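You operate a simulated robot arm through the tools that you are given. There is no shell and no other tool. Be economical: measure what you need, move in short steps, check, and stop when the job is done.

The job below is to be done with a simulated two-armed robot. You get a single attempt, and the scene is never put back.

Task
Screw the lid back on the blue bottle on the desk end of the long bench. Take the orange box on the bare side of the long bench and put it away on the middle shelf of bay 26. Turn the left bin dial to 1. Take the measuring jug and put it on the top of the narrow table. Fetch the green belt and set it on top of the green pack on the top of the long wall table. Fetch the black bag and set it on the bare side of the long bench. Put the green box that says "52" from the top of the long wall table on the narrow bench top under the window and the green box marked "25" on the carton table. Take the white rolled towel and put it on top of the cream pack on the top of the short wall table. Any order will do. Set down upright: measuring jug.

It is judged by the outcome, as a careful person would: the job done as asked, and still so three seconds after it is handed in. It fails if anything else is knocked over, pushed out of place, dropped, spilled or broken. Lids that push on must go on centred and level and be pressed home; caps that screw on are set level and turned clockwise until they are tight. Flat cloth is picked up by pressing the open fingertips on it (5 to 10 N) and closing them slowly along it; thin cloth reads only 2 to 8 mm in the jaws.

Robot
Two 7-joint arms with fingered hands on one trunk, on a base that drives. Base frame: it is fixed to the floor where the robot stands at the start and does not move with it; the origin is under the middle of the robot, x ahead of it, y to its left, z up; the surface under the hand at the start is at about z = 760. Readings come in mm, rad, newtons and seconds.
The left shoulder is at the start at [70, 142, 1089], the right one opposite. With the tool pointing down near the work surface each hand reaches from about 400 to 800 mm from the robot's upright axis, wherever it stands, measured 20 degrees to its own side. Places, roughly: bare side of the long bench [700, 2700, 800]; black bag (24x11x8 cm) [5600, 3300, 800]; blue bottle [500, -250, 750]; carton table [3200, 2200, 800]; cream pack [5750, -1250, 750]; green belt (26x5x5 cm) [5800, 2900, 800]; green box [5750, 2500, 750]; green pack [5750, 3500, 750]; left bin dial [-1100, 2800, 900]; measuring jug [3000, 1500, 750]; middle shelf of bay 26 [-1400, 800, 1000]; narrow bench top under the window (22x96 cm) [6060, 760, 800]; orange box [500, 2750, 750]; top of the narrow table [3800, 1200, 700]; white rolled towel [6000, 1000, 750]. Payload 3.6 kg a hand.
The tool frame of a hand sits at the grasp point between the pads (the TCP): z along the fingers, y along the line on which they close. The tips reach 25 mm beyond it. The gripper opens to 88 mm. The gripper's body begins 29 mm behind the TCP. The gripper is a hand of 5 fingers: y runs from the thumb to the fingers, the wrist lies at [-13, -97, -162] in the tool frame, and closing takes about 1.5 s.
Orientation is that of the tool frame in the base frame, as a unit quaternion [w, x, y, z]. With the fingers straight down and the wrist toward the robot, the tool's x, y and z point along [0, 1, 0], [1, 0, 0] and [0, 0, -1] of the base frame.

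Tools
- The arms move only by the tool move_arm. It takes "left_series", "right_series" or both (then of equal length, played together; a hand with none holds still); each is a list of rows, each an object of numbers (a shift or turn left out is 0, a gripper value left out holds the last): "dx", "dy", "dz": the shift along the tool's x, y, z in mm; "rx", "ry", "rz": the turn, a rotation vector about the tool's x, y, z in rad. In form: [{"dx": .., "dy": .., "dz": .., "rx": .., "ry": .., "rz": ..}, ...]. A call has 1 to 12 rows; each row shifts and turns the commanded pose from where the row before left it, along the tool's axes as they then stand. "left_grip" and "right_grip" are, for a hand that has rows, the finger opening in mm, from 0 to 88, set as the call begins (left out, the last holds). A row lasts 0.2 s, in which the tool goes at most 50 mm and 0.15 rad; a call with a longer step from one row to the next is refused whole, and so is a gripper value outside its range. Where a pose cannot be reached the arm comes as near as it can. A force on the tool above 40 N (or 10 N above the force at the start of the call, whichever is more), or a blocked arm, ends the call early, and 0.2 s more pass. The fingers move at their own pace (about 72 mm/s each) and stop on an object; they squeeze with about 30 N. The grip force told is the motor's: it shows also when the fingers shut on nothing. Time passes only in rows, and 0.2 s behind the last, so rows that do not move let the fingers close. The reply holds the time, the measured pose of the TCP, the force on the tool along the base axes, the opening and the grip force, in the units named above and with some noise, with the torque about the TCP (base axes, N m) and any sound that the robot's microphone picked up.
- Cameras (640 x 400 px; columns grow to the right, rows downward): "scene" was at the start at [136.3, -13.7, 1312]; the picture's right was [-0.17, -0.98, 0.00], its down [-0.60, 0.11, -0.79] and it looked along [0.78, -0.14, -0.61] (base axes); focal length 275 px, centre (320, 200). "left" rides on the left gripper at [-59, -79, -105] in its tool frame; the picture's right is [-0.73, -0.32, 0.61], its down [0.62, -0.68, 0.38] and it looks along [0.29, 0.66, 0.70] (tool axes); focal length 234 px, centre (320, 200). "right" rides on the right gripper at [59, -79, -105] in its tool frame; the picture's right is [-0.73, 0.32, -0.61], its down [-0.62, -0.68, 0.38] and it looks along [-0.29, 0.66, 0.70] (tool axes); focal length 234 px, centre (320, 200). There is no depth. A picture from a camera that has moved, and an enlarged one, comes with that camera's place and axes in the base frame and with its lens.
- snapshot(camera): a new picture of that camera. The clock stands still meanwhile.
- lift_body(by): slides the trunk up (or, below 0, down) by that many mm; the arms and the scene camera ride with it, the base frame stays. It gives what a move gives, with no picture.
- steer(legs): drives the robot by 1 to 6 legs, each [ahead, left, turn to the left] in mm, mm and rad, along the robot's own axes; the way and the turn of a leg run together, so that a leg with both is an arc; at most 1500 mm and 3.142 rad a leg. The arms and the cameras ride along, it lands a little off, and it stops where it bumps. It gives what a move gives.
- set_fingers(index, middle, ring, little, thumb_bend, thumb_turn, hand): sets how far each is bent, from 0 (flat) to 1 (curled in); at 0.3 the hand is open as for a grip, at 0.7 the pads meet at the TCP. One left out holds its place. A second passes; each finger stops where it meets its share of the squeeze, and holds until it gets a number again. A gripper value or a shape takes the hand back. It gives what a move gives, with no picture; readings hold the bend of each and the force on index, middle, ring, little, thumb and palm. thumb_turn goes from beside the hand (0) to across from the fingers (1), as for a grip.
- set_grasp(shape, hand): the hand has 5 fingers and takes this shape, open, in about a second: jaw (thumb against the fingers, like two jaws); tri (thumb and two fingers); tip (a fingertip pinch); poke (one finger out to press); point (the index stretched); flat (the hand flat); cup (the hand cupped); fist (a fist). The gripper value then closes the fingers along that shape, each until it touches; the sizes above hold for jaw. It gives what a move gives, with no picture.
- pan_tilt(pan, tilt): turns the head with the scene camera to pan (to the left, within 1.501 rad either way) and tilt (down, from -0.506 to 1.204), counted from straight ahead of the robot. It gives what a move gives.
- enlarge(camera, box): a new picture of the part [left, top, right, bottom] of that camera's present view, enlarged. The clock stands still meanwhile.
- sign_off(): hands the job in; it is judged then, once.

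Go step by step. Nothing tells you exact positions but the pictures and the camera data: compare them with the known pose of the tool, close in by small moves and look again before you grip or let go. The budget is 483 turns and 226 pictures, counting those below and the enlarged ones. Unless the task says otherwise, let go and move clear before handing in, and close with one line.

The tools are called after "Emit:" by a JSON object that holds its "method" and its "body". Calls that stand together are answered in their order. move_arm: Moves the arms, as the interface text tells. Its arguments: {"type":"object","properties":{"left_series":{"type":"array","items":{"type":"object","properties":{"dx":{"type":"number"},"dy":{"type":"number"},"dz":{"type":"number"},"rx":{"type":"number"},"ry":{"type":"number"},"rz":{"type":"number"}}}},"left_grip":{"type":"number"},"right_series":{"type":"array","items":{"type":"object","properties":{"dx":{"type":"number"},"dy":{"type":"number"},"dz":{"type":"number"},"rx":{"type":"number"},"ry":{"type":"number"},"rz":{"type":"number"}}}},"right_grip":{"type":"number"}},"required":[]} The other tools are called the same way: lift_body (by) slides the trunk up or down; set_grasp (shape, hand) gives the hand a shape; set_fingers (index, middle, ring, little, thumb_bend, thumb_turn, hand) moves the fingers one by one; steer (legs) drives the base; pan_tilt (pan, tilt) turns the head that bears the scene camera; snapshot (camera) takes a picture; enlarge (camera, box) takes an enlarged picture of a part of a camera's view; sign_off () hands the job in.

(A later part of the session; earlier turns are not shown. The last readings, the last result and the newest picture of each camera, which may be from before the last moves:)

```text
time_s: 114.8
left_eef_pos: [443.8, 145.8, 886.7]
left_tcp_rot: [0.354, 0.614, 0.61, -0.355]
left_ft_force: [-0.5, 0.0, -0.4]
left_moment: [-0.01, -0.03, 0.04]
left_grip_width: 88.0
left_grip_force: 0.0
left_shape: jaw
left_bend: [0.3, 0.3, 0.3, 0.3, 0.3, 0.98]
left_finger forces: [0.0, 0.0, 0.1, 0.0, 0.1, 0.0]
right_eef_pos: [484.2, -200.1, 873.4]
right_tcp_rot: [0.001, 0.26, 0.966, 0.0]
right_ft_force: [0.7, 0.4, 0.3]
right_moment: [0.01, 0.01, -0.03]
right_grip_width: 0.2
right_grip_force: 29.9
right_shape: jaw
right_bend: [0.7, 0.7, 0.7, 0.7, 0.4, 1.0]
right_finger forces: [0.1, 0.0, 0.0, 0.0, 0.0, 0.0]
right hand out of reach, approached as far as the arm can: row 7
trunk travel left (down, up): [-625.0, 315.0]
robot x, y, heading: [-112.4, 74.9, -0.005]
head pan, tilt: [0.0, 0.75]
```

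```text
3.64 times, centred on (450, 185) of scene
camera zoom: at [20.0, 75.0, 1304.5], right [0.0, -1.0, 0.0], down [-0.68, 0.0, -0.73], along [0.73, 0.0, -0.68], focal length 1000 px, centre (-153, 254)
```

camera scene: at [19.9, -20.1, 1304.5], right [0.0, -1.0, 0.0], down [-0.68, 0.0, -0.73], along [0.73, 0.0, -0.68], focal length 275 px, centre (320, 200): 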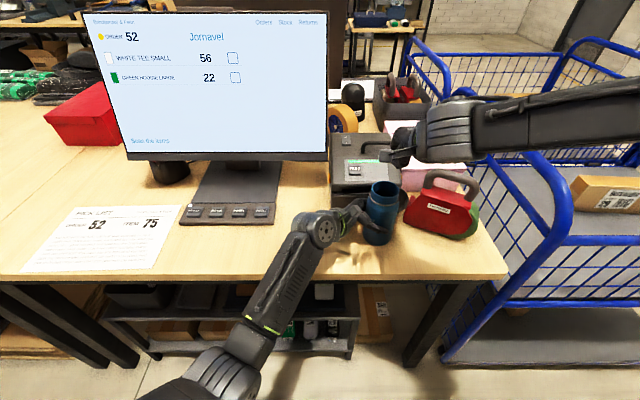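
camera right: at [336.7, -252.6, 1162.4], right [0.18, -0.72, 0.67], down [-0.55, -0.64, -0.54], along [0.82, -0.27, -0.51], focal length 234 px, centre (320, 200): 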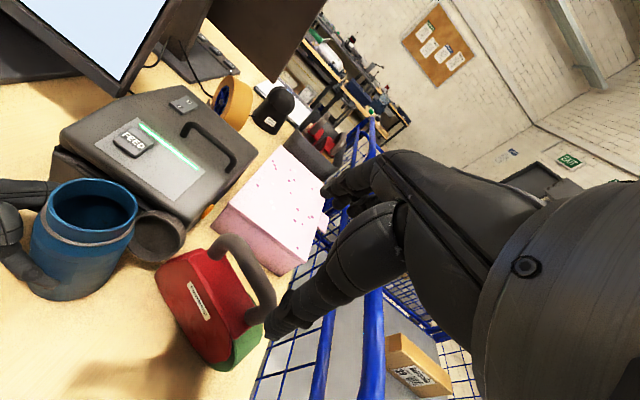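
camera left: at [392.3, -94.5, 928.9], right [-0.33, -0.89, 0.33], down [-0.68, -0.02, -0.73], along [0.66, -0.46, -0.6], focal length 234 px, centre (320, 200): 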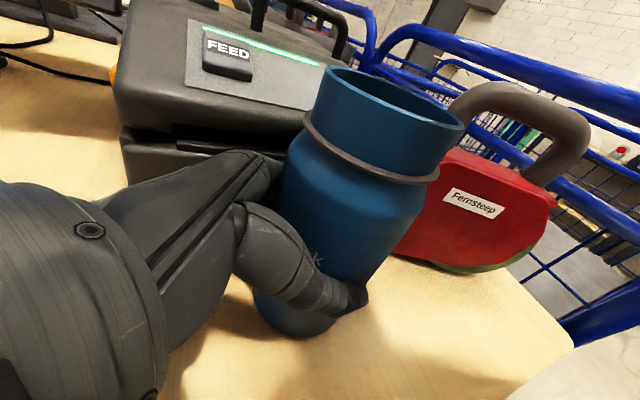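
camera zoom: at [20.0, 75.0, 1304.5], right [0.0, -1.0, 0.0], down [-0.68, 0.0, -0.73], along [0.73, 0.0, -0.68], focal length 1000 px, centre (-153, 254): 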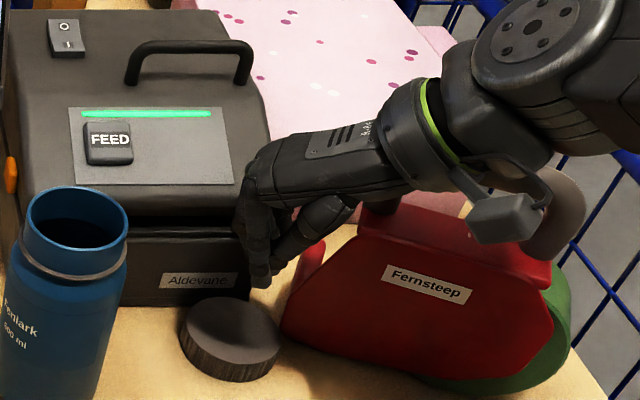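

Emit:
{"method": "lift_body", "body": {"by": -60}}

Emit:
{"method": "move_arm", "body": {"right_series": [{"dz": 3}, {"dz": 3}, {"dz": 3}, {"dx": 0}]}}

Emit:
{"method": "enlarge", "body": {"camera": "right", "box": [200, 150, 440, 350]}}

```text
time_s: 115.8
left_eef_pos: [444.6, 144.8, 827.4]
left_tcp_rot: [0.353, 0.614, 0.61, -0.355]
left_ft_force: [0.3, 0.0, -0.3]
left_moment: [-0.02, -0.04, 0.02]
left_grip_width: 87.9
left_grip_force: 0.0
left_shape: jaw
left_bend: [0.3, 0.3, 0.3, 0.3, 0.3, 0.98]
left_finger forces: [0.0, 0.1, 0.0, 0.0, 0.0, 0.0]
right_eef_pos: [484.1, -198.4, 812.9]
right_tcp_rot: [0.001, 0.261, 0.965, 0.0]
right_ft_force: [0.4, -0.2, -0.2]
right_moment: [-0.03, 0.01, -0.03]
right_grip_width: 0.1
right_grip_force: 30.3
right_shape: jaw
right_bend: [0.7, 0.7, 0.7, 0.7, 0.4, 1.0]
right_finger forces: [0.0, 0.0, 0.1, 0.0, 0.0, 0.0]
trunk travel left (down, up): [-565.0, 375.0]
robot x, y, heading: [-114.6, 74.6, -0.007]
head pan, tilt: [0.0, 0.75]
```

```text
time_s: 116.8
left_eef_pos: [444.3, 145.4, 826.3]
left_tcp_rot: [0.354, 0.614, 0.61, -0.356]
left_ft_force: [0.0, -0.1, 1.1]
left_moment: [0.01, -0.01, 0.02]
left_grip_width: 88.0
left_grip_force: 0.1
left_shape: jaw
left_bend: [0.3, 0.3, 0.3, 0.3, 0.3, 0.98]
left_finger forces: [0.0, 0.0, 0.1, 0.1, 0.0, 0.0]
right_eef_pos: [481.5, -199.1, 807.7]
right_tcp_rot: [0.002, 0.26, 0.965, -0.001]
right_ft_force: [0.0, 1.0, 0.1]
right_moment: [-0.02, 0.01, 0.0]
right_grip_width: 0.0
right_grip_force: 29.5
right_shape: jaw
right_bend: [0.7, 0.7, 0.7, 0.7, 0.4, 1.0]
right_finger forces: [0.0, 0.1, 0.1, 0.1, 0.0, 0.0]
right hand out of reach, approached as far as the arm can: row 2
trunk travel left (down, up): [-565.0, 375.0]
robot x, y, heading: [-115.9, 78.1, 0.002]
head pan, tilt: [0.0, 0.75]
```

```text
2.00 times, centred on (320, 250) of right
camera zoom: at [389.3, -238.4, 911.8], right [0.79, -0.09, 0.61], down [0.2, -0.9, -0.38], along [0.58, 0.42, -0.7], focal length 468 px, centre (320, 100)
```

zoom: 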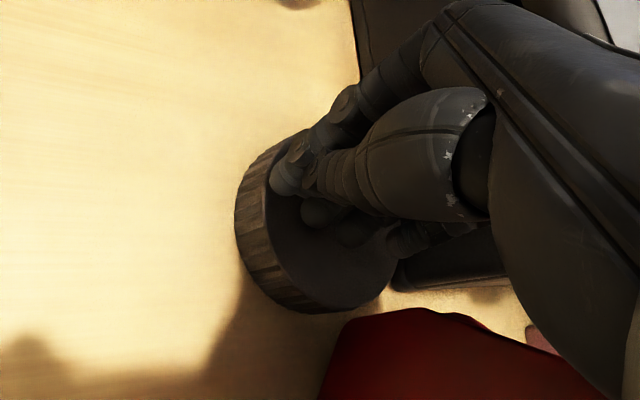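

Emit:
{"method": "lift_body", "body": {"by": -6}}

```text
time_s: 117.3
left_eef_pos: [443.3, 145.6, 822.9]
left_tcp_rot: [0.355, 0.613, 0.61, -0.356]
left_ft_force: [0.3, -0.7, -0.1]
left_moment: [0.0, 0.04, 0.0]
left_grip_width: 87.8
left_grip_force: 0.1
left_shape: jaw
left_bend: [0.3, 0.3, 0.3, 0.3, 0.3, 0.98]
left_finger forces: [0.1, 0.0, 0.0, 0.0, 0.1, 0.0]
right_eef_pos: [479.6, -198.0, 805.1]
right_tcp_rot: [0.004, 0.261, 0.965, 0.001]
right_ft_force: [6.2, -1.0, 24.5]
right_moment: [0.04, -0.12, -0.01]
right_grip_width: 0.0
right_grip_force: 29.9
right_shape: jaw
right_bend: [0.7, 0.7, 0.7, 0.7, 0.4, 1.0]
right_finger forces: [31.2, 18.1, 0.1, 0.0, 0.1, 0.0]
trunk travel left (down, up): [-559.0, 381.0]
robot x, y, heading: [-111.9, 76.4, -0.0]
head pan, tilt: [0.0, 0.75]
```

Emit:
{"method": "move_arm", "body": {"right_series": [{"dz": -2}, {"dx": 8.7, "dy": -5}, {"dx": 8.7, "dy": -5}, {"dx": 8.7, "dy": -5}, {"dx": 8.7, "dy": -5}, {"dx": 8.7, "dy": -5}, {"dx": 8.7, "dy": -5}]}}

Emit:
{"method": "enlarge", "body": {"camera": "right", "box": [200, 150, 440, 350]}}

```text
time_s: 118.9
left_eef_pos: [443.5, 145.8, 821.0]
left_tcp_rot: [0.354, 0.613, 0.61, -0.355]
left_ft_force: [0.4, 0.3, 0.9]
left_moment: [0.01, 0.01, -0.03]
left_grip_width: 87.8
left_grip_force: 0.0
left_shape: jaw
left_bend: [0.3, 0.3, 0.3, 0.3, 0.3, 0.98]
left_finger forces: [0.0, 0.1, 0.0, 0.0, 0.0, 0.0]
right_eef_pos: [421.2, -198.8, 802.0]
right_tcp_rot: [0.001, 0.261, 0.965, 0.0]
right_ft_force: [0.1, 0.7, 0.0]
right_moment: [0.0, 0.03, 0.01]
right_grip_width: 0.2
right_grip_force: 29.7
right_shape: jaw
right_bend: [0.7, 0.7, 0.7, 0.7, 0.72, 1.0]
right_finger forces: [0.0, 0.0, 0.1, 0.0, 0.2, 0.1]
trunk travel left (down, up): [-559.0, 381.0]
robot x, y, heading: [-112.2, 71.9, -0.001]
head pan, tilt: [0.0, 0.75]
```

```text
2.00 times, centred on (320, 250) of right
camera zoom: at [328.4, -238.5, 906.5], right [0.79, -0.09, 0.61], down [0.2, -0.9, -0.38], along [0.58, 0.42, -0.7], focal length 468 px, centre (320, 100)
```

zoom: 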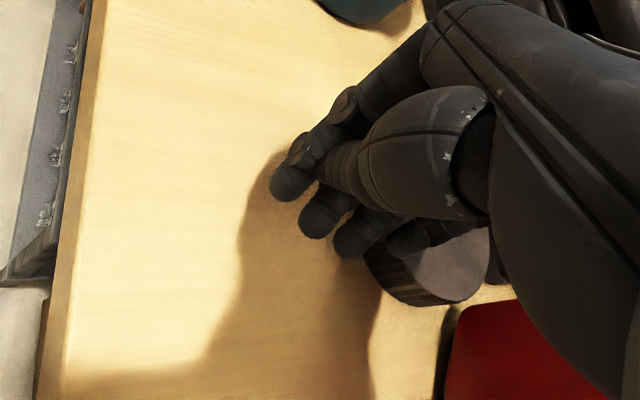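

Emit:
{"method": "move_arm", "body": {"right_series": [{"dz": -40}, {"dx": 20, "dy": -40, "dz": -20}, {"dx": 0}]}}

Emit:
{"method": "enlarge", "body": {"camera": "scene", "box": [340, 120, 540, 270]}}

```text
time_s: 119.7
left_eef_pos: [444.6, 146.2, 820.3]
left_tcp_rot: [0.354, 0.613, 0.61, -0.357]
left_ft_force: [-0.1, -0.3, -0.6]
left_moment: [0.0, 0.03, -0.03]
left_grip_width: 87.9
left_grip_force: 0.1
left_shape: jaw
left_bend: [0.3, 0.3, 0.3, 0.3, 0.3, 0.98]
left_finger forces: [0.0, 0.0, 0.0, 0.0, 0.0, 0.0]
right_eef_pos: [384.6, -223.0, 862.2]
right_tcp_rot: [0.001, 0.26, 0.966, -0.002]
right_ft_force: [0.2, 0.5, -0.3]
right_moment: [0.01, -0.03, 0.02]
right_grip_width: 0.0
right_grip_force: 30.2
right_shape: jaw
right_bend: [0.7, 0.7, 0.7, 0.7, 0.72, 1.0]
right_finger forces: [0.1, 0.0, 0.1, 0.1, 0.0, 0.0]
trunk travel left (down, up): [-559.0, 381.0]
robot x, y, heading: [-113.1, 72.1, -0.003]
head pan, tilt: [0.0, 0.75]
```

```text
2.67 times, centred on (440, 195) of scene
camera zoom: at [22.0, 76.3, 1238.2], right [0.0, -1.0, 0.0], down [-0.68, 0.0, -0.73], along [0.73, 0.0, -0.68], focal length 734 px, centre (0, 213)
```

zoom: 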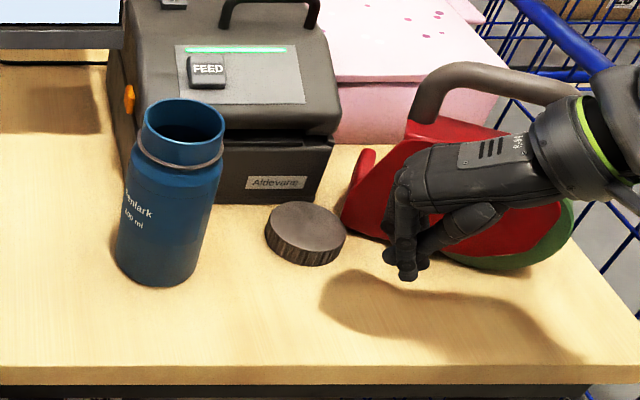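

The lid moved only 8 mm. I'll get closer and press nearer its centre for another drag.

Emit:
{"method": "move_arm", "body": {"left_series": [{"dx": -40}, {"dx": -40}]}}

Emit:
{"method": "steer", "body": {"legs": [[40, 0, 0]]}}

Emit:
{"method": "move_arm", "body": {"right_series": [{"dx": -29, "dy": 30}, {"dx": -29, "dy": 30}, {"dz": 30}, {"dz": 18}, {"dx": 0}]}}

Emit:
{"method": "enlarge", "body": {"camera": "right", "box": [200, 150, 440, 350]}}

```text
time_s: 120.3
left_eef_pos: [439.8, 107.6, 889.7]
left_tcp_rot: [0.354, 0.613, 0.611, -0.355]
left_ft_force: [-0.4, -0.7, 0.5]
left_moment: [-0.02, 0.0, 0.01]
left_grip_width: 87.6
left_grip_force: 0.1
left_shape: jaw
left_bend: [0.3, 0.3, 0.3, 0.3, 0.3, 0.98]
left_finger forces: [0.1, 0.0, 0.1, 0.0, 0.1, 0.0]
right_eef_pos: [382.4, -223.9, 864.7]
right_tcp_rot: [0.001, 0.261, 0.965, 0.0]
right_ft_force: [-0.3, 0.3, 0.0]
right_moment: [-0.03, 0.0, 0.01]
right_grip_width: 0.0
right_grip_force: 29.8
right_shape: jaw
right_bend: [0.7, 0.7, 0.7, 0.7, 0.72, 1.0]
right_finger forces: [0.0, 0.0, 0.0, 0.1, 0.0, 0.0]
trunk travel left (down, up): [-559.0, 381.0]
robot x, y, heading: [-116.4, 76.4, -0.0]
head pan, tilt: [0.0, 0.75]
```

```text
time_s: 121.2
left_eef_pos: [479.9, 107.8, 887.6]
left_tcp_rot: [0.353, 0.613, 0.611, -0.356]
left_ft_force: [-0.8, 0.2, -0.7]
left_moment: [-0.04, 0.0, -0.04]
left_grip_width: 87.6
left_grip_force: 0.1
left_shape: jaw
left_bend: [0.3, 0.3, 0.3, 0.3, 0.3, 0.98]
left_finger forces: [0.1, 0.1, 0.1, 0.0, 0.0, 0.0]
right_eef_pos: [422.2, -223.7, 863.2]
right_tcp_rot: [0.0, 0.26, 0.965, -0.001]
right_ft_force: [-0.2, 0.0, -0.3]
right_moment: [0.02, 0.03, -0.04]
right_grip_width: 0.0
right_grip_force: 29.7
right_shape: jaw
right_bend: [0.7, 0.7, 0.7, 0.7, 0.72, 1.0]
right_finger forces: [0.0, 0.1, 0.0, 0.0, 0.0, 0.0]
trunk travel left (down, up): [-559.0, 381.0]
robot x, y, heading: [-74.9, 76.3, -0.003]
head pan, tilt: [0.0, 0.75]
```

```text
time_s: 122.4
left_eef_pos: [476.7, 108.9, 889.4]
left_tcp_rot: [0.355, 0.613, 0.61, -0.355]
left_ft_force: [-0.2, -1.1, -0.9]
left_moment: [0.01, 0.01, -0.02]
left_grip_width: 87.5
left_grip_force: 0.0
left_shape: jaw
left_bend: [0.3, 0.3, 0.3, 0.3, 0.3, 0.98]
left_finger forces: [0.0, 0.1, 0.1, 0.0, 0.1, 0.1]
right_eef_pos: [500.4, -202.5, 817.5]
right_tcp_rot: [0.002, 0.26, 0.966, -0.001]
right_ft_force: [-13.4, -0.7, 6.7]
right_moment: [-0.02, -0.96, -0.08]
right_grip_width: 0.0
right_grip_force: 30.3
right_shape: jaw
right_bend: [0.7, 0.7, 0.7, 0.7, 0.72, 1.0]
right_finger forces: [0.1, 0.0, 0.0, 14.4, 0.0, 0.0]
trunk travel left (down, up): [-559.0, 381.0]
robot x, y, heading: [-71.4, 76.2, -0.003]
head pan, tilt: [0.0, 0.75]
```

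```text
2.00 times, centred on (320, 250) of right
camera zoom: at [408.7, -240.8, 922.2], right [0.79, -0.09, 0.61], down [0.2, -0.9, -0.38], along [0.58, 0.42, -0.69], focal length 468 px, centre (320, 100)
```

zoom: 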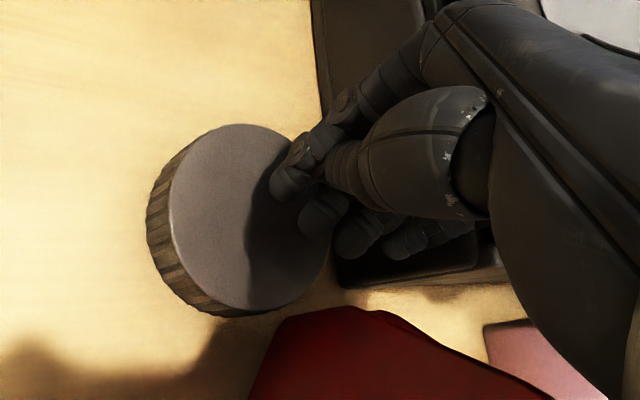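

Emit:
{"method": "move_arm", "body": {"right_series": [{"dx": 5.2, "dy": -3}, {"dz": 5}, {"dz": 4}, {"dz": 3}, {"dx": 0}]}}

```text
time_s: 123.6
left_eef_pos: [479.2, 107.9, 889.0]
left_tcp_rot: [0.355, 0.613, 0.609, -0.356]
left_ft_force: [-0.3, 0.0, -0.5]
left_moment: [0.0, -0.01, -0.02]
left_grip_width: 87.8
left_grip_force: 0.0
left_shape: jaw
left_bend: [0.3, 0.3, 0.3, 0.3, 0.3, 0.98]
left_finger forces: [0.0, 0.0, 0.0, 0.0, 0.1, 0.1]
right_eef_pos: [496.1, -200.8, 804.0]
right_tcp_rot: [0.002, 0.26, 0.965, 0.0]
right_ft_force: [3.1, -0.7, 8.1]
right_moment: [0.02, -0.04, -0.02]
right_grip_width: 0.0
right_grip_force: 30.2
right_shape: jaw
right_bend: [0.7, 0.7, 0.7, 0.7, 0.72, 1.0]
right_finger forces: [8.7, 0.0, 0.0, 0.1, 0.0, 0.0]
trunk travel left (down, up): [-559.0, 381.0]
robot x, y, heading: [-75.7, 72.7, -0.003]
head pan, tilt: [0.0, 0.75]
```

Index contact on the lid at 8 N. I'll drag it toward the robot in small steps.

Emit:
{"method": "move_arm", "body": {"right_series": [{"dz": 1}, {"dx": 5.2, "dy": -3}, {"dx": 5.2, "dy": -3}, {"dx": 7, "dy": -4}, {"dx": 7, "dy": -4}, {"dx": 7, "dy": -4}, {"dx": 7, "dy": -4}, {"dx": 7, "dy": -4}]}}

Emit:
{"method": "enlarge", "body": {"camera": "right", "box": [200, 150, 440, 350]}}

```text
time_s: 125.4
left_eef_pos: [478.7, 107.8, 888.9]
left_tcp_rot: [0.355, 0.614, 0.609, -0.356]
left_ft_force: [-0.2, 0.6, 0.7]
left_moment: [0.03, 0.03, -0.02]
left_grip_width: 87.7
left_grip_force: 0.1
left_shape: jaw
left_bend: [0.3, 0.3, 0.3, 0.3, 0.3, 0.98]
left_finger forces: [0.1, 0.0, 0.0, 0.0, 0.1, 0.0]
right_eef_pos: [443.6, -201.5, 803.6]
right_tcp_rot: [0.002, 0.261, 0.965, 0.0]
right_ft_force: [1.9, -1.0, 12.2]
right_moment: [-0.03, -0.06, -0.01]
right_grip_width: 0.2
right_grip_force: 30.2
right_shape: jaw
right_bend: [0.7, 0.7, 0.7, 0.7, 0.72, 1.0]
right_finger forces: [13.4, 0.1, 0.0, 0.0, 0.0, 0.0]
trunk travel left (down, up): [-559.0, 381.0]
robot x, y, heading: [-72.1, 75.6, 0.001]
head pan, tilt: [0.0, 0.75]
```

```text
2.00 times, centred on (320, 250) of right
camera zoom: at [351.2, -240.7, 908.6], right [0.79, -0.08, 0.61], down [0.2, -0.9, -0.38], along [0.58, 0.42, -0.7], focal length 468 px, centre (320, 100)
```

zoom: 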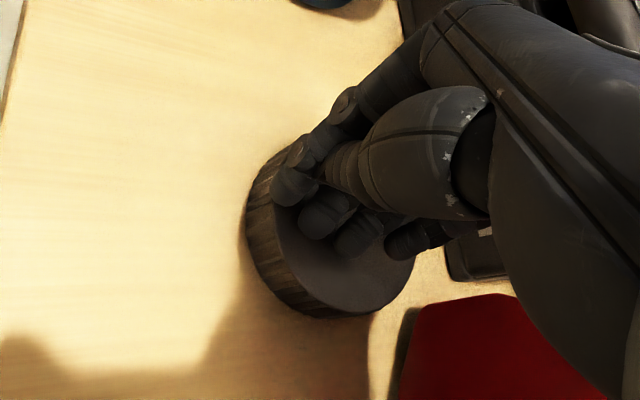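

Emit:
{"method": "move_arm", "body": {"right_grip": 88, "right_series": [{"dz": -30}, {"dz": -30}, {"dx": 0}, {"dx": 0}, {"dx": 0}, {"dx": 0}, {"dx": 0}]}}

Emit:
{"method": "snapshot", "body": {"camera": "right"}}

Emit:
{"method": "enlarge", "body": {"camera": "scene", "box": [340, 150, 540, 300]}}

```text
time_s: 127.0
left_eef_pos: [480.3, 107.6, 888.0]
left_tcp_rot: [0.354, 0.613, 0.61, -0.356]
left_ft_force: [0.6, -0.5, 0.0]
left_moment: [0.02, 0.01, 0.01]
left_grip_width: 87.8
left_grip_force: 0.1
left_shape: jaw
left_bend: [0.3, 0.3, 0.3, 0.3, 0.3, 0.98]
left_finger forces: [0.0, 0.0, 0.0, 0.1, 0.0, 0.0]
right_eef_pos: [443.2, -204.6, 859.0]
right_tcp_rot: [0.001, 0.261, 0.965, 0.0]
right_ft_force: [-0.3, -0.5, 0.4]
right_moment: [0.0, 0.01, 0.02]
right_grip_width: 87.6
right_grip_force: 0.1
right_shape: jaw
right_bend: [0.3, 0.3, 0.3, 0.3, 0.3, 0.98]
right_finger forces: [0.0, 0.0, 0.1, 0.0, 0.1, 0.1]
trunk travel left (down, up): [-559.0, 381.0]
robot x, y, heading: [-77.2, 72.8, -0.001]
head pan, tilt: [0.0, 0.75]
```

```text
119 pictures are left
camera right: at [351.4, -243.5, 965.1], right [0.79, -0.09, 0.61], down [0.2, -0.9, -0.38], along [0.58, 0.42, -0.7], focal length 234 px, centre (320, 200)
```

right: 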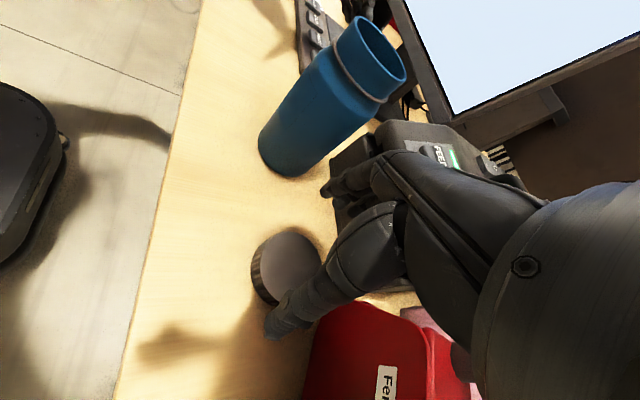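

```text
2.67 times, centred on (440, 225) of scene
camera zoom: at [59.8, 75.2, 1238.4], right [0.0, -1.0, 0.0], down [-0.68, 0.0, -0.73], along [0.73, 0.0, -0.68], focal length 734 px, centre (0, 133)
```

zoom: 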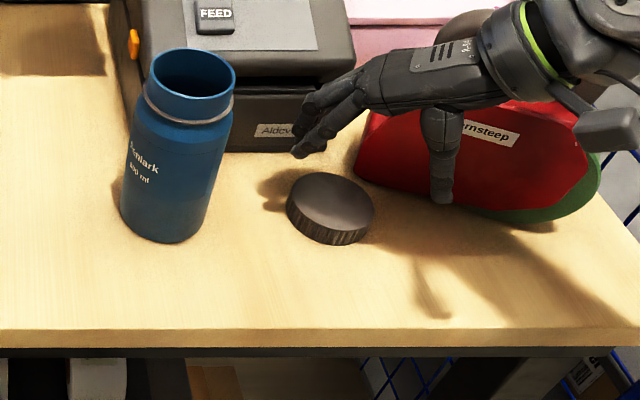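

Emit:
{"method": "move_arm", "body": {"right_series": [{"dx": -19.8, "dy": 9.7}, {"dz": 25}, {"dz": 15}, {"dx": 0}]}}

Emit:
{"method": "enlarge", "body": {"camera": "right", "box": [200, 150, 440, 350]}}

```text
time_s: 128.0
left_eef_pos: [478.6, 108.1, 889.4]
left_tcp_rot: [0.354, 0.613, 0.61, -0.355]
left_ft_force: [1.2, -0.2, 0.4]
left_moment: [-0.01, 0.05, -0.02]
left_grip_width: 87.8
left_grip_force: 0.0
left_shape: jaw
left_bend: [0.3, 0.3, 0.3, 0.3, 0.3, 0.98]
left_finger forces: [0.0, 0.1, 0.1, 0.0, 0.0, 0.0]
right_eef_pos: [463.4, -202.6, 822.5]
right_tcp_rot: [0.001, 0.26, 0.966, 0.0]
right_ft_force: [-0.2, 0.2, 0.4]
right_moment: [0.01, 0.0, 0.02]
right_grip_width: 87.8
right_grip_force: 0.1
right_shape: jaw
right_bend: [0.3, 0.3, 0.3, 0.3, 0.3, 0.98]
right_finger forces: [0.0, 0.0, 0.1, 0.0, 0.0, 0.0]
trunk travel left (down, up): [-559.0, 381.0]
robot x, y, heading: [-76.6, 73.7, 0.003]
head pan, tilt: [0.0, 0.75]
```

```text
2.00 times, centred on (320, 250) of right
camera zoom: at [372.5, -242.6, 926.8], right [0.79, -0.09, 0.61], down [0.2, -0.9, -0.38], along [0.58, 0.42, -0.7], focal length 468 px, centre (320, 100)
```

zoom: 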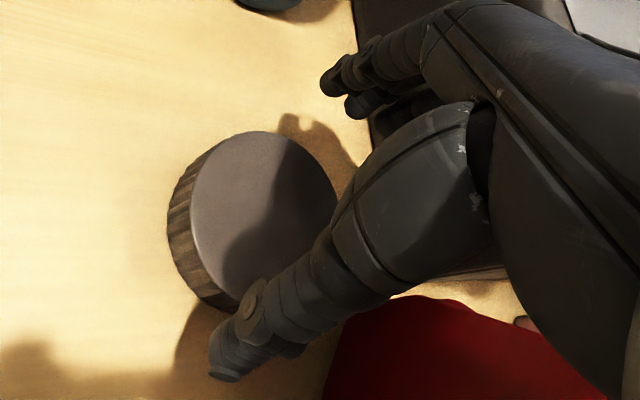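

Emit:
{"method": "move_arm", "body": {"right_series": [{"dx": -0.5, "dy": -3.8}, {"dz": 15}, {"dz": 12}, {"dz": 6}, {"dx": 0}]}}

```text
time_s: 129.2
left_eef_pos: [478.2, 107.4, 889.2]
left_tcp_rot: [0.353, 0.614, 0.61, -0.356]
left_ft_force: [0.1, 0.1, 0.7]
left_moment: [-0.01, 0.04, -0.03]
left_grip_width: 87.8
left_grip_force: 0.0
left_shape: jaw
left_bend: [0.3, 0.3, 0.3, 0.3, 0.3, 0.98]
left_finger forces: [0.0, 0.0, 0.0, 0.0, 0.0, 0.0]
right_eef_pos: [463.8, -207.0, 789.1]
right_tcp_rot: [0.0, 0.261, 0.965, -0.001]
right_ft_force: [0.6, 0.8, -0.1]
right_moment: [0.0, 0.01, 0.05]
right_grip_width: 87.7
right_grip_force: 0.1
right_shape: jaw
right_bend: [0.3, 0.3, 0.3, 0.3, 0.3, 0.98]
right_finger forces: [0.1, 0.1, 0.0, 0.1, 0.1, 0.0]
trunk travel left (down, up): [-559.0, 381.0]
robot x, y, heading: [-74.1, 74.4, -0.003]
head pan, tilt: [0.0, 0.75]
```

Emit:
{"method": "move_arm", "body": {"right_grip": 45, "right_series": [{"dz": 1}, {"dx": 0}, {"dx": 0}, {"dx": 0}, {"dx": 0}, {"dx": 0}, {"dx": 0}, {"dx": 0}]}}

Emit:
{"method": "enlarge", "body": {"camera": "right", "box": [200, 150, 440, 350]}}

```text
time_s: 131.0
left_eef_pos: [480.1, 107.7, 888.5]
left_tcp_rot: [0.354, 0.613, 0.61, -0.356]
left_ft_force: [-0.6, -0.1, 0.4]
left_moment: [-0.01, 0.0, 0.0]
left_grip_width: 87.9
left_grip_force: 0.1
left_shape: jaw
left_bend: [0.3, 0.3, 0.3, 0.3, 0.3, 0.98]
left_finger forces: [0.1, 0.0, 0.0, 0.0, 0.1, 0.1]
right_eef_pos: [464.3, -207.2, 789.2]
right_tcp_rot: [0.0, 0.261, 0.965, -0.001]
right_ft_force: [-0.1, -1.1, -0.4]
right_moment: [0.0, 0.01, -0.02]
right_grip_width: 58.1
right_grip_force: 29.7
right_shape: jaw
right_bend: [0.28, 0.38, 0.38, 0.42, 0.62, 0.99]
right_finger forces: [14.6, 8.1, 3.5, 0.1, 26.5, 0.0]
trunk travel left (down, up): [-559.0, 381.0]
robot x, y, heading: [-73.3, 75.9, -0.003]
head pan, tilt: [0.0, 0.75]
```

```text
2.00 times, centred on (320, 250) of right
camera zoom: at [372.6, -246.1, 893.7], right [0.79, -0.09, 0.61], down [0.2, -0.9, -0.38], along [0.58, 0.42, -0.7], focal length 468 px, centre (320, 100)
```

zoom: 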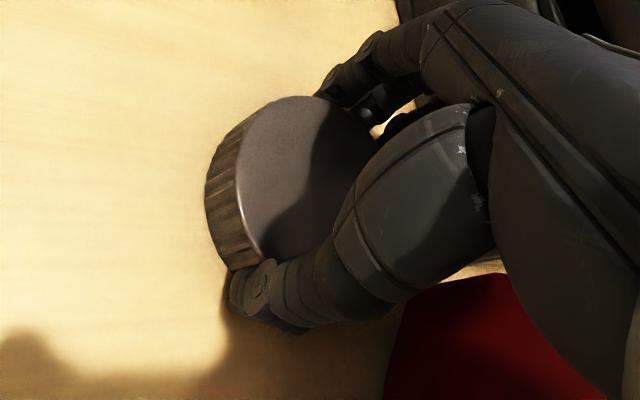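

A good, level grip like the first one (58 mm). I'll lift and carry it over the bottle.

Emit:
{"method": "move_arm", "body": {"right_series": [{"dz": -30}, {"dz": -45}, {"dz": -45}, {"dz": -45}, {"dz": -40}, {"dx": 17.7, "dy": 31.6}, {"dx": 17.7, "dy": 31.6}, {"dx": 17.7, "dy": 31.6}, {"dx": 17.7, "dy": 31.6}, {"dx": 0}], "left_series": [{"dx": 0}, {"dx": 0}, {"dx": 0}, {"dx": 0}, {"dx": 0}, {"dx": 0}, {"dx": 0}, {"dx": 0}, {"dx": 0}, {"dx": 0}]}}

Emit:
{"method": "snapshot", "body": {"camera": "scene"}}

```text
time_s: 133.2
left_eef_pos: [479.1, 105.8, 888.2]
left_tcp_rot: [0.354, 0.613, 0.61, -0.356]
left_ft_force: [0.5, -0.1, 0.3]
left_moment: [0.02, -0.01, -0.03]
left_grip_width: 87.9
left_grip_force: 0.0
left_shape: jaw
left_bend: [0.3, 0.3, 0.3, 0.3, 0.3, 0.98]
left_finger forces: [0.1, 0.0, 0.0, 0.1, 0.0, 0.0]
right_eef_pos: [465.7, -63.9, 990.8]
right_tcp_rot: [0.001, 0.26, 0.966, -0.001]
right_ft_force: [-0.4, -0.6, 0.2]
right_moment: [-0.04, -0.01, 0.0]
right_grip_width: 57.9
right_grip_force: 29.6
right_shape: jaw
right_bend: [0.28, 0.38, 0.38, 0.42, 0.62, 0.99]
right_finger forces: [14.7, 8.3, 3.9, 0.0, 26.6, 0.0]
trunk travel left (down, up): [-559.0, 381.0]
robot x, y, heading: [-72.3, 72.4, -0.005]
head pan, tilt: [0.0, 0.75]
```

```text
115 pictures are left
camera scene: at [59.5, 74.4, 1238.5], right [0.0, -1.0, 0.0], down [-0.68, 0.0, -0.73], along [0.73, 0.0, -0.68], focal length 275 px, centre (320, 200)
```

scene: 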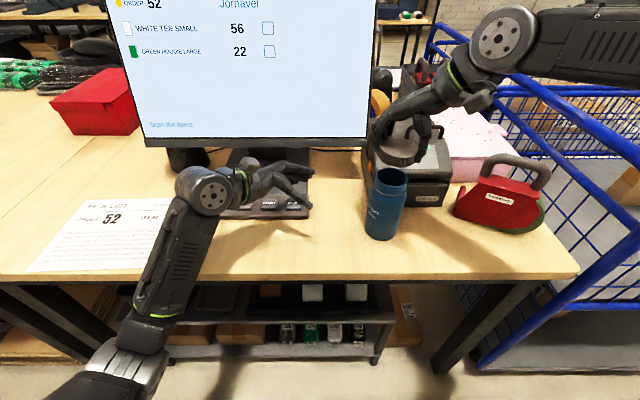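

Everything is reachable here. Now the left hand comes in to hold the bottle.

Emit:
{"method": "move_arm", "body": {"left_series": [{"dx": -16, "dy": -6.5, "dz": 33}, {"dx": -16, "dy": -6.5, "dz": 33}, {"dz": 25}, {"dz": 25}, {"dz": 10}, {"dx": 0}]}}

Emit:
{"method": "snapshot", "body": {"camera": "left"}}

Emit:
{"method": "enlarge", "body": {"camera": "scene", "box": [300, 120, 460, 250]}}

```text
time_s: 134.6
left_eef_pos: [466.7, -19.1, 853.8]
left_tcp_rot: [0.354, 0.613, 0.61, -0.356]
left_ft_force: [-0.2, -0.6, -0.1]
left_moment: [0.01, 0.03, -0.02]
left_grip_width: 87.8
left_grip_force: 0.1
left_shape: jaw
left_bend: [0.3, 0.3, 0.3, 0.3, 0.3, 0.98]
left_finger forces: [0.0, 0.0, 0.1, 0.0, 0.0, 0.0]
right_eef_pos: [466.5, -63.7, 990.5]
right_tcp_rot: [0.002, 0.26, 0.965, 0.0]
right_ft_force: [-0.5, 0.2, -0.9]
right_moment: [0.03, 0.0, -0.04]
right_grip_width: 57.7
right_grip_force: 30.0
right_shape: jaw
right_bend: [0.28, 0.38, 0.38, 0.42, 0.62, 0.99]
right_finger forces: [14.7, 8.4, 3.8, 0.1, 26.6, 0.1]
trunk travel left (down, up): [-559.0, 381.0]
robot x, y, heading: [-72.8, 75.9, -0.001]
head pan, tilt: [0.0, 0.75]
```

```text
114 pictures are left
camera left: at [388.2, 42.7, 955.7], right [-0.33, -0.89, 0.33], down [-0.68, -0.02, -0.73], along [0.65, -0.46, -0.6], focal length 234 px, centre (320, 200)
```

left: 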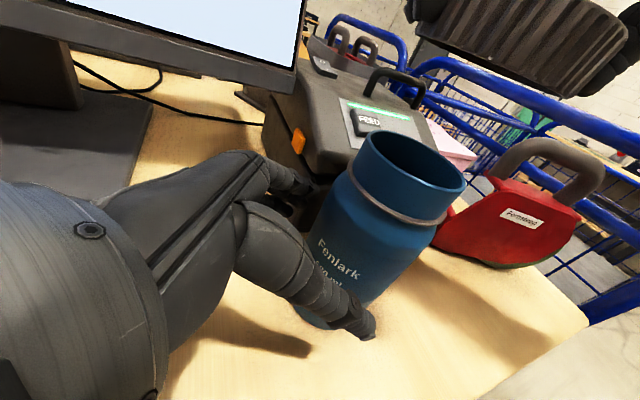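

```text
3.08 times, centred on (380, 185) of scene
camera zoom: at [59.8, 75.1, 1238.4], right [0.0, -1.0, 0.0], down [-0.68, 0.0, -0.73], along [0.73, 0.0, -0.68], focal length 846 px, centre (135, 246)
```

zoom: 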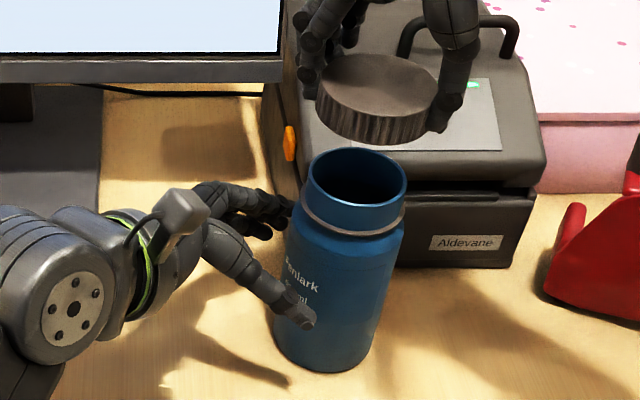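

Emit:
{"method": "move_arm", "body": {"left_series": [{"dz": 15}, {"dz": 15}, {"dz": 12}, {"dx": 0}]}}

Emit:
{"method": "move_arm", "body": {"left_grip": 55, "left_series": [{"dx": 0}, {"dx": 0}, {"dx": 0}, {"dx": 0}, {"dx": 0}, {"dx": 0}, {"dx": 0}]}}

Emit:
{"method": "enlarge", "body": {"camera": "scene", "box": [320, 120, 440, 210]}}

Emit:
{"method": "enlarge", "body": {"camera": "left", "box": [300, 0, 540, 200]}}

```text
time_s: 135.6
left_eef_pos: [465.5, -55.4, 830.3]
left_tcp_rot: [0.353, 0.614, 0.61, -0.355]
left_ft_force: [0.6, 0.1, 0.7]
left_moment: [-0.01, 0.02, 0.01]
left_grip_width: 87.5
left_grip_force: 0.0
left_shape: jaw
left_bend: [0.3, 0.3, 0.3, 0.3, 0.3, 0.98]
left_finger forces: [0.6, 0.0, 0.0, 0.0, 0.0, 0.0]
right_eef_pos: [466.8, -62.9, 990.3]
right_tcp_rot: [0.001, 0.261, 0.965, -0.001]
right_ft_force: [0.9, -0.3, -0.2]
right_moment: [0.0, -0.01, 0.0]
right_grip_width: 57.7
right_grip_force: 30.0
right_shape: jaw
right_bend: [0.28, 0.38, 0.38, 0.42, 0.62, 0.99]
right_finger forces: [14.7, 8.3, 3.9, 0.0, 26.6, 0.1]
trunk travel left (down, up): [-559.0, 381.0]
robot x, y, heading: [-74.3, 75.1, 0.0]
head pan, tilt: [0.0, 0.75]
```

```text
time_s: 137.2
left_eef_pos: [465.0, -55.1, 831.2]
left_tcp_rot: [0.354, 0.613, 0.61, -0.356]
left_ft_force: [-0.4, 0.2, -0.3]
left_moment: [0.0, 0.02, 0.0]
left_grip_width: 63.9
left_grip_force: 30.1
left_shape: jaw
left_bend: [0.27, 0.36, 0.34, 0.44, 0.57, 0.99]
left_finger forces: [15.8, 8.2, 3.5, 0.1, 27.5, 0.0]
right_eef_pos: [465.4, -63.3, 990.5]
right_tcp_rot: [0.001, 0.26, 0.966, -0.001]
right_ft_force: [0.4, 0.2, -0.5]
right_moment: [0.0, 0.04, 0.04]
right_grip_width: 57.9
right_grip_force: 30.1
right_shape: jaw
right_bend: [0.28, 0.38, 0.38, 0.42, 0.62, 0.99]
right_finger forces: [14.7, 8.3, 3.9, 0.0, 26.6, 0.0]
trunk travel left (down, up): [-559.0, 381.0]
robot x, y, heading: [-74.1, 71.9, 0.003]
head pan, tilt: [0.0, 0.75]
```

```text
4.44 times, centred on (380, 165) of scene
camera zoom: at [59.8, 75.1, 1238.4], right [0.0, -1.0, 0.0], down [-0.68, 0.0, -0.73], along [0.73, 0.0, -0.68], focal length 1223 px, centre (53, 356)
```

zoom: 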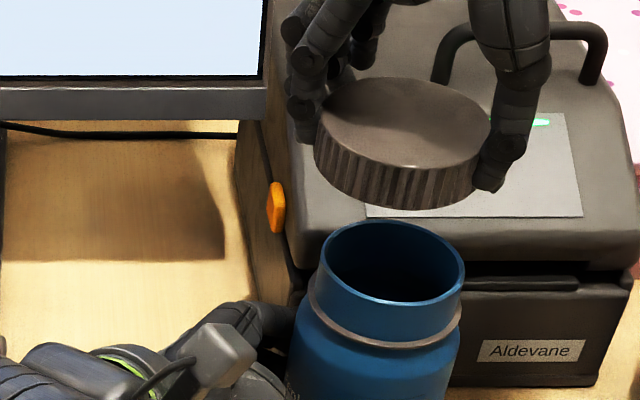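

```text
2.00 times, centred on (420, 100) of left
camera zoom: at [386.9, 7.2, 933.2], right [-0.33, -0.89, 0.33], down [-0.68, -0.02, -0.73], along [0.65, -0.46, -0.6], focal length 468 px, centre (120, 400)
```

zoom: 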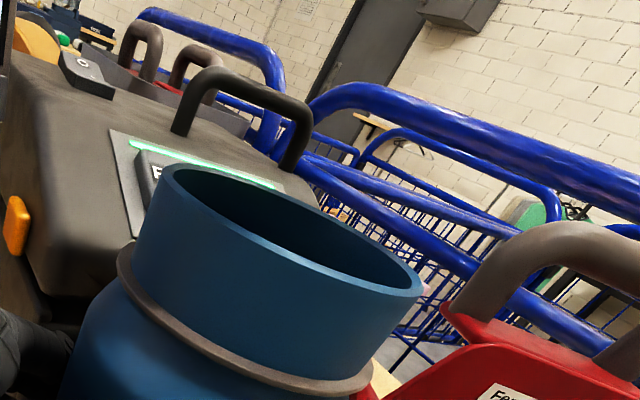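

The bottle is held, with its rim at about (467, -69, 912). I'll shift the lid over it and lower to just above the rim.

Emit:
{"method": "move_arm", "body": {"right_series": [{"dx": -4, "dy": -6.9}, {"dz": 25}, {"dz": 14}, {"dx": 0}]}}

Emit:
{"method": "enlarge", "body": {"camera": "scene", "box": [340, 130, 420, 190]}}

Emit:
{"method": "enlarge", "body": {"camera": "left", "box": [320, 30, 540, 200]}}

```text
time_s: 138.2
left_eef_pos: [465.6, -54.6, 830.5]
left_tcp_rot: [0.353, 0.614, 0.61, -0.355]
left_ft_force: [-0.4, 0.5, 0.9]
left_moment: [0.02, -0.03, 0.0]
left_grip_width: 63.7
left_grip_force: 30.0
left_shape: jaw
left_bend: [0.27, 0.36, 0.34, 0.44, 0.57, 0.99]
left_finger forces: [15.7, 8.3, 3.4, 0.0, 27.4, 0.1]
right_eef_pos: [466.9, -70.3, 952.7]
right_tcp_rot: [0.0, 0.26, 0.966, 0.0]
right_ft_force: [-0.1, 0.9, -0.4]
right_moment: [-0.01, -0.03, 0.03]
right_grip_width: 57.7
right_grip_force: 30.0
right_shape: jaw
right_bend: [0.28, 0.38, 0.38, 0.42, 0.62, 0.99]
right_finger forces: [14.6, 8.3, 3.9, 0.0, 26.5, 0.0]
trunk travel left (down, up): [-559.0, 381.0]
robot x, y, heading: [-74.0, 76.2, -0.001]
head pan, tilt: [0.0, 0.75]
```

```text
6.67 times, centred on (380, 160) of scene
camera zoom: at [59.9, 75.1, 1238.4], right [0.0, -1.0, 0.0], down [-0.68, 0.0, -0.73], along [0.73, 0.0, -0.68], focal length 1834 px, centre (-80, 467)
```

zoom: 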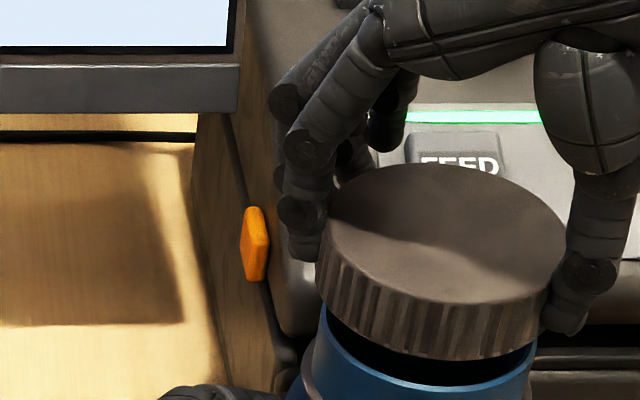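

```text
2.35 times, centred on (430, 115) of left
camera zoom: at [387.0, 7.2, 933.2], right [-0.33, -0.89, 0.33], down [-0.68, -0.02, -0.73], along [0.65, -0.46, -0.6], focal length 551 px, centre (61, 400)
```

zoom: 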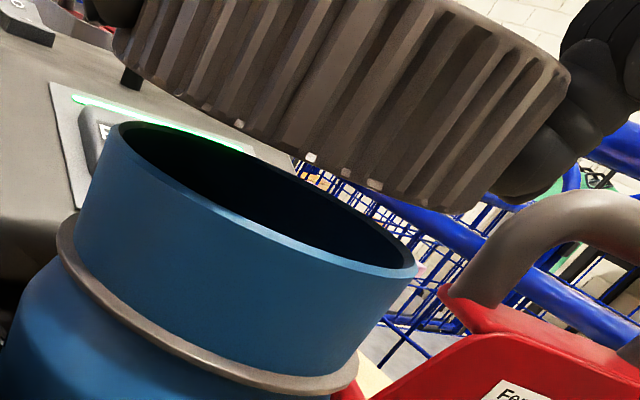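

Emit:
{"method": "move_arm", "body": {"right_series": [{"dx": 0.9, "dy": -0.9}, {"dz": 6}, {"dz": 2}, {"dz": 2}, {"dz": 2}, {"dx": 0}]}}

```text
time_s: 139.6
left_eef_pos: [465.5, -55.3, 831.4]
left_tcp_rot: [0.353, 0.614, 0.61, -0.357]
left_ft_force: [-0.4, 0.2, -0.6]
left_moment: [0.0, -0.04, 0.04]
left_grip_width: 64.0
left_grip_force: 30.3
left_shape: jaw
left_bend: [0.27, 0.36, 0.34, 0.44, 0.57, 0.99]
left_finger forces: [15.6, 8.3, 3.5, 0.0, 27.5, 0.0]
right_eef_pos: [465.4, -69.7, 941.1]
right_tcp_rot: [0.001, 0.26, 0.965, -0.001]
right_ft_force: [0.2, 0.3, 1.1]
right_moment: [-0.02, 0.02, 0.01]
right_grip_width: 57.5
right_grip_force: 29.4
right_shape: jaw
right_bend: [0.28, 0.38, 0.38, 0.42, 0.62, 0.99]
right_finger forces: [14.7, 8.2, 3.9, 0.1, 26.8, 0.0]
trunk travel left (down, up): [-559.0, 381.0]
robot x, y, heading: [-75.4, 77.2, -0.003]
head pan, tilt: [0.0, 0.75]
```

Emit:
{"method": "move_arm", "body": {"right_series": [{"dz": 1.5}, {"dz": 1.5}, {"dx": 0}]}}

Emit:
{"method": "enlarge", "body": {"camera": "left", "box": [320, 30, 540, 200]}}

```text
time_s: 140.4
left_eef_pos: [464.7, -54.9, 831.1]
left_tcp_rot: [0.354, 0.613, 0.61, -0.355]
left_ft_force: [0.8, -1.5, -2.6]
left_moment: [0.05, -0.04, 0.01]
left_grip_width: 63.8
left_grip_force: 30.2
left_shape: jaw
left_bend: [0.27, 0.36, 0.34, 0.44, 0.56, 1.0]
left_finger forces: [15.4, 9.1, 4.1, 0.0, 28.0, 0.0]
right_eef_pos: [464.8, -68.9, 941.4]
right_tcp_rot: [0.002, 0.261, 0.965, -0.001]
right_ft_force: [-1.6, 0.5, 8.6]
right_moment: [-0.11, 0.11, 0.02]
right_grip_width: 57.5
right_grip_force: 30.2
right_shape: jaw
right_bend: [0.28, 0.38, 0.39, 0.42, 0.62, 0.98]
right_finger forces: [15.2, 8.2, 3.8, 0.1, 27.5, 0.0]
trunk travel left (down, up): [-559.0, 381.0]
robot x, y, heading: [-76.7, 78.5, -0.005]
head pan, tilt: [0.0, 0.75]
```

```text
2.35 times, centred on (430, 115) of left
camera zoom: at [386.2, 7.2, 933.5], right [-0.33, -0.89, 0.33], down [-0.68, -0.02, -0.73], along [0.65, -0.46, -0.6], focal length 551 px, centre (61, 400)
```

zoom: 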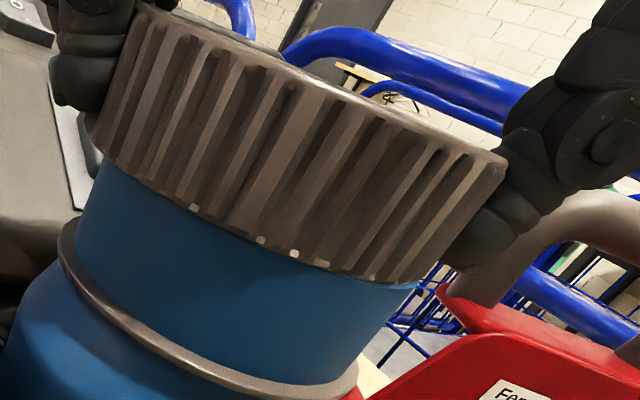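

The lid is level and centred on the neck. With the bottle held, I'll turn clockwise gently.

Emit:
{"method": "move_arm", "body": {"right_series": [{"dx": 0.4, "dy": 0.2, "rz": 0.12}, {"dx": 0.4, "dy": 0.2, "rz": 0.12}, {"dx": 0.4, "dy": 0.2, "rz": 0.12}, {"dx": 0.4, "dy": 0.2, "rz": 0.12}]}}

Emit:
{"method": "enlarge", "body": {"camera": "left", "box": [320, 30, 540, 200]}}

```text
time_s: 141.4
left_eef_pos: [463.8, -54.7, 831.2]
left_tcp_rot: [0.354, 0.613, 0.61, -0.356]
left_ft_force: [1.2, -3.0, -2.8]
left_moment: [0.03, -0.01, -0.11]
left_grip_width: 63.6
left_grip_force: 29.9
left_shape: jaw
left_bend: [0.27, 0.36, 0.34, 0.44, 0.57, 1.0]
left_finger forces: [15.4, 8.7, 3.6, 0.1, 26.9, 0.0]
right_eef_pos: [463.9, -68.3, 939.6]
right_tcp_rot: [0.002, 0.484, 0.875, 0.0]
right_ft_force: [-0.3, 1.5, 12.1]
right_moment: [-0.09, 0.22, 0.18]
right_grip_width: 57.3
right_grip_force: 30.1
right_shape: jaw
right_bend: [0.73, 0.37, 0.38, 0.42, 0.62, 1.0]
right_finger forces: [15.3, 9.9, 4.4, 0.1, 29.2, 0.0]
trunk travel left (down, up): [-559.0, 381.0]
robot x, y, heading: [-75.9, 73.4, 0.001]
head pan, tilt: [0.0, 0.75]
```

```text
2.35 times, centred on (430, 115) of left
camera zoom: at [386.0, 7.5, 933.7], right [-0.33, -0.89, 0.33], down [-0.68, -0.02, -0.73], along [0.65, -0.46, -0.6], focal length 551 px, centre (61, 400)
```

zoom: 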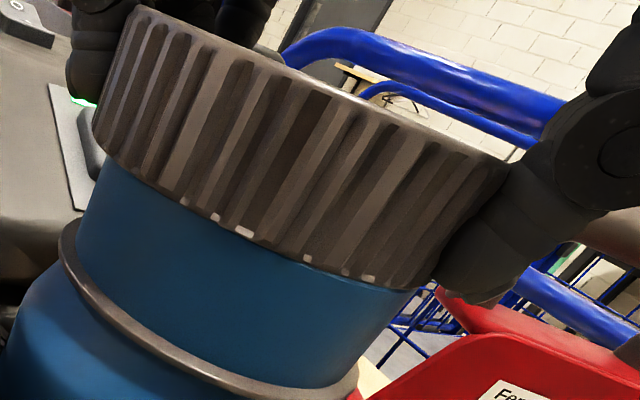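

The lid turns relative to the held bottle. I'll continue.

Emit:
{"method": "move_arm", "body": {"right_series": [{"dx": 0.4, "dy": 0.2, "rz": 0.12}, {"dx": 0.4, "dy": 0.2, "rz": 0.12}, {"dx": 0.4, "dy": 0.2, "rz": 0.12}, {"dx": 0.4, "dy": 0.2, "rz": 0.12}, {"dx": 0.4, "dy": 0.2, "rz": 0.12}]}}

Emit:
{"method": "enlarge", "body": {"camera": "left", "box": [320, 30, 540, 200]}}

```text
time_s: 142.6
left_eef_pos: [465.7, -54.0, 831.2]
left_tcp_rot: [0.354, 0.613, 0.61, -0.356]
left_ft_force: [0.5, 0.0, -0.2]
left_moment: [0.02, -0.02, 0.0]
left_grip_width: 63.3
left_grip_force: 30.7
left_shape: jaw
left_bend: [0.27, 0.36, 0.34, 0.44, 0.57, 0.99]
left_finger forces: [15.5, 8.2, 3.3, 0.0, 27.0, 0.0]
right_eef_pos: [464.9, -65.6, 939.0]
right_tcp_rot: [0.0, 0.721, 0.693, -0.001]
right_ft_force: [-0.6, -0.5, -0.2]
right_moment: [-0.01, -0.02, 0.0]
right_grip_width: 57.3
right_grip_force: 29.5
right_shape: jaw
right_bend: [0.73, 0.37, 0.38, 0.42, 0.62, 0.99]
right_finger forces: [16.1, 8.3, 3.9, 0.0, 27.9, 0.0]
trunk travel left (down, up): [-559.0, 381.0]
robot x, y, heading: [-75.4, 71.5, -0.0]
head pan, tilt: [0.0, 0.75]
```

```text
2.35 times, centred on (430, 115) of left
camera zoom: at [386.9, 7.3, 933.3], right [-0.33, -0.89, 0.33], down [-0.68, -0.02, -0.73], along [0.65, -0.46, -0.6], focal length 551 px, centre (61, 400)
```

zoom: 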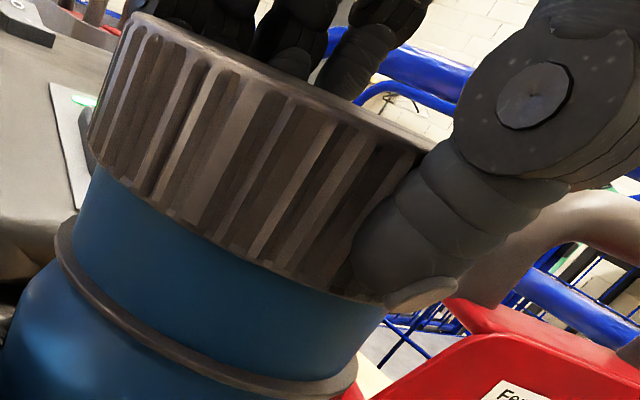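

The force dropped to zero and the lid sits lower, so the thread has engaged. I'll keep turning with a little downward follow.

Emit:
{"method": "move_arm", "body": {"right_series": [{"dz": 1.5}, {"rz": 0.12, "dz": 0.2}, {"rz": 0.12, "dz": 0.2}, {"rz": 0.12, "dz": 0.2}, {"rz": 0.12, "dz": 0.2}, {"rz": 0.12, "dz": 0.2}]}}

Emit:
{"method": "enlarge", "body": {"camera": "left", "box": [320, 30, 540, 200]}}

```text
time_s: 144.0
left_eef_pos: [462.5, -56.2, 834.4]
left_tcp_rot: [0.355, 0.614, 0.608, -0.356]
left_ft_force: [-7.5, -11.0, 9.5]
left_moment: [-0.12, -0.39, -0.36]
left_grip_width: 63.0
left_grip_force: 29.7
left_shape: jaw
left_bend: [0.28, 0.36, 0.33, 0.44, 0.57, 0.99]
left_finger forces: [13.2, 7.9, 4.3, 0.0, 32.2, 0.0]
right_eef_pos: [457.3, -94.0, 935.2]
right_tcp_rot: [0.0, 0.893, 0.45, 0.003]
right_ft_force: [6.1, 7.5, 3.0]
right_moment: [0.28, -0.15, 0.07]
right_grip_width: 56.8
right_grip_force: 29.8
right_shape: jaw
right_bend: [0.73, 0.39, 0.41, 0.42, 0.62, 0.96]
right_finger forces: [17.5, 7.3, 3.6, 0.0, 27.7, 0.0]
right hand out of reach, approached as far as the arm can: row 5, 6
trunk travel left (down, up): [-559.0, 381.0]
robot x, y, heading: [-73.6, 72.6, -0.002]
head pan, tilt: [0.0, 0.75]
```

```text
2.35 times, centred on (430, 115) of left
camera zoom: at [384.4, 6.2, 935.6], right [-0.33, -0.88, 0.33], down [-0.68, -0.02, -0.73], along [0.66, -0.47, -0.59], focal length 551 px, centre (61, 400)
```

zoom: 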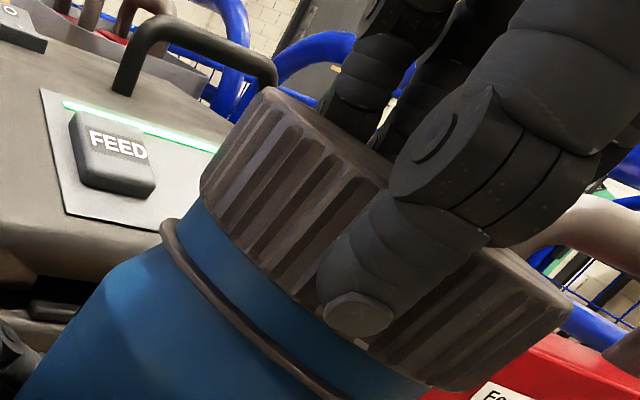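

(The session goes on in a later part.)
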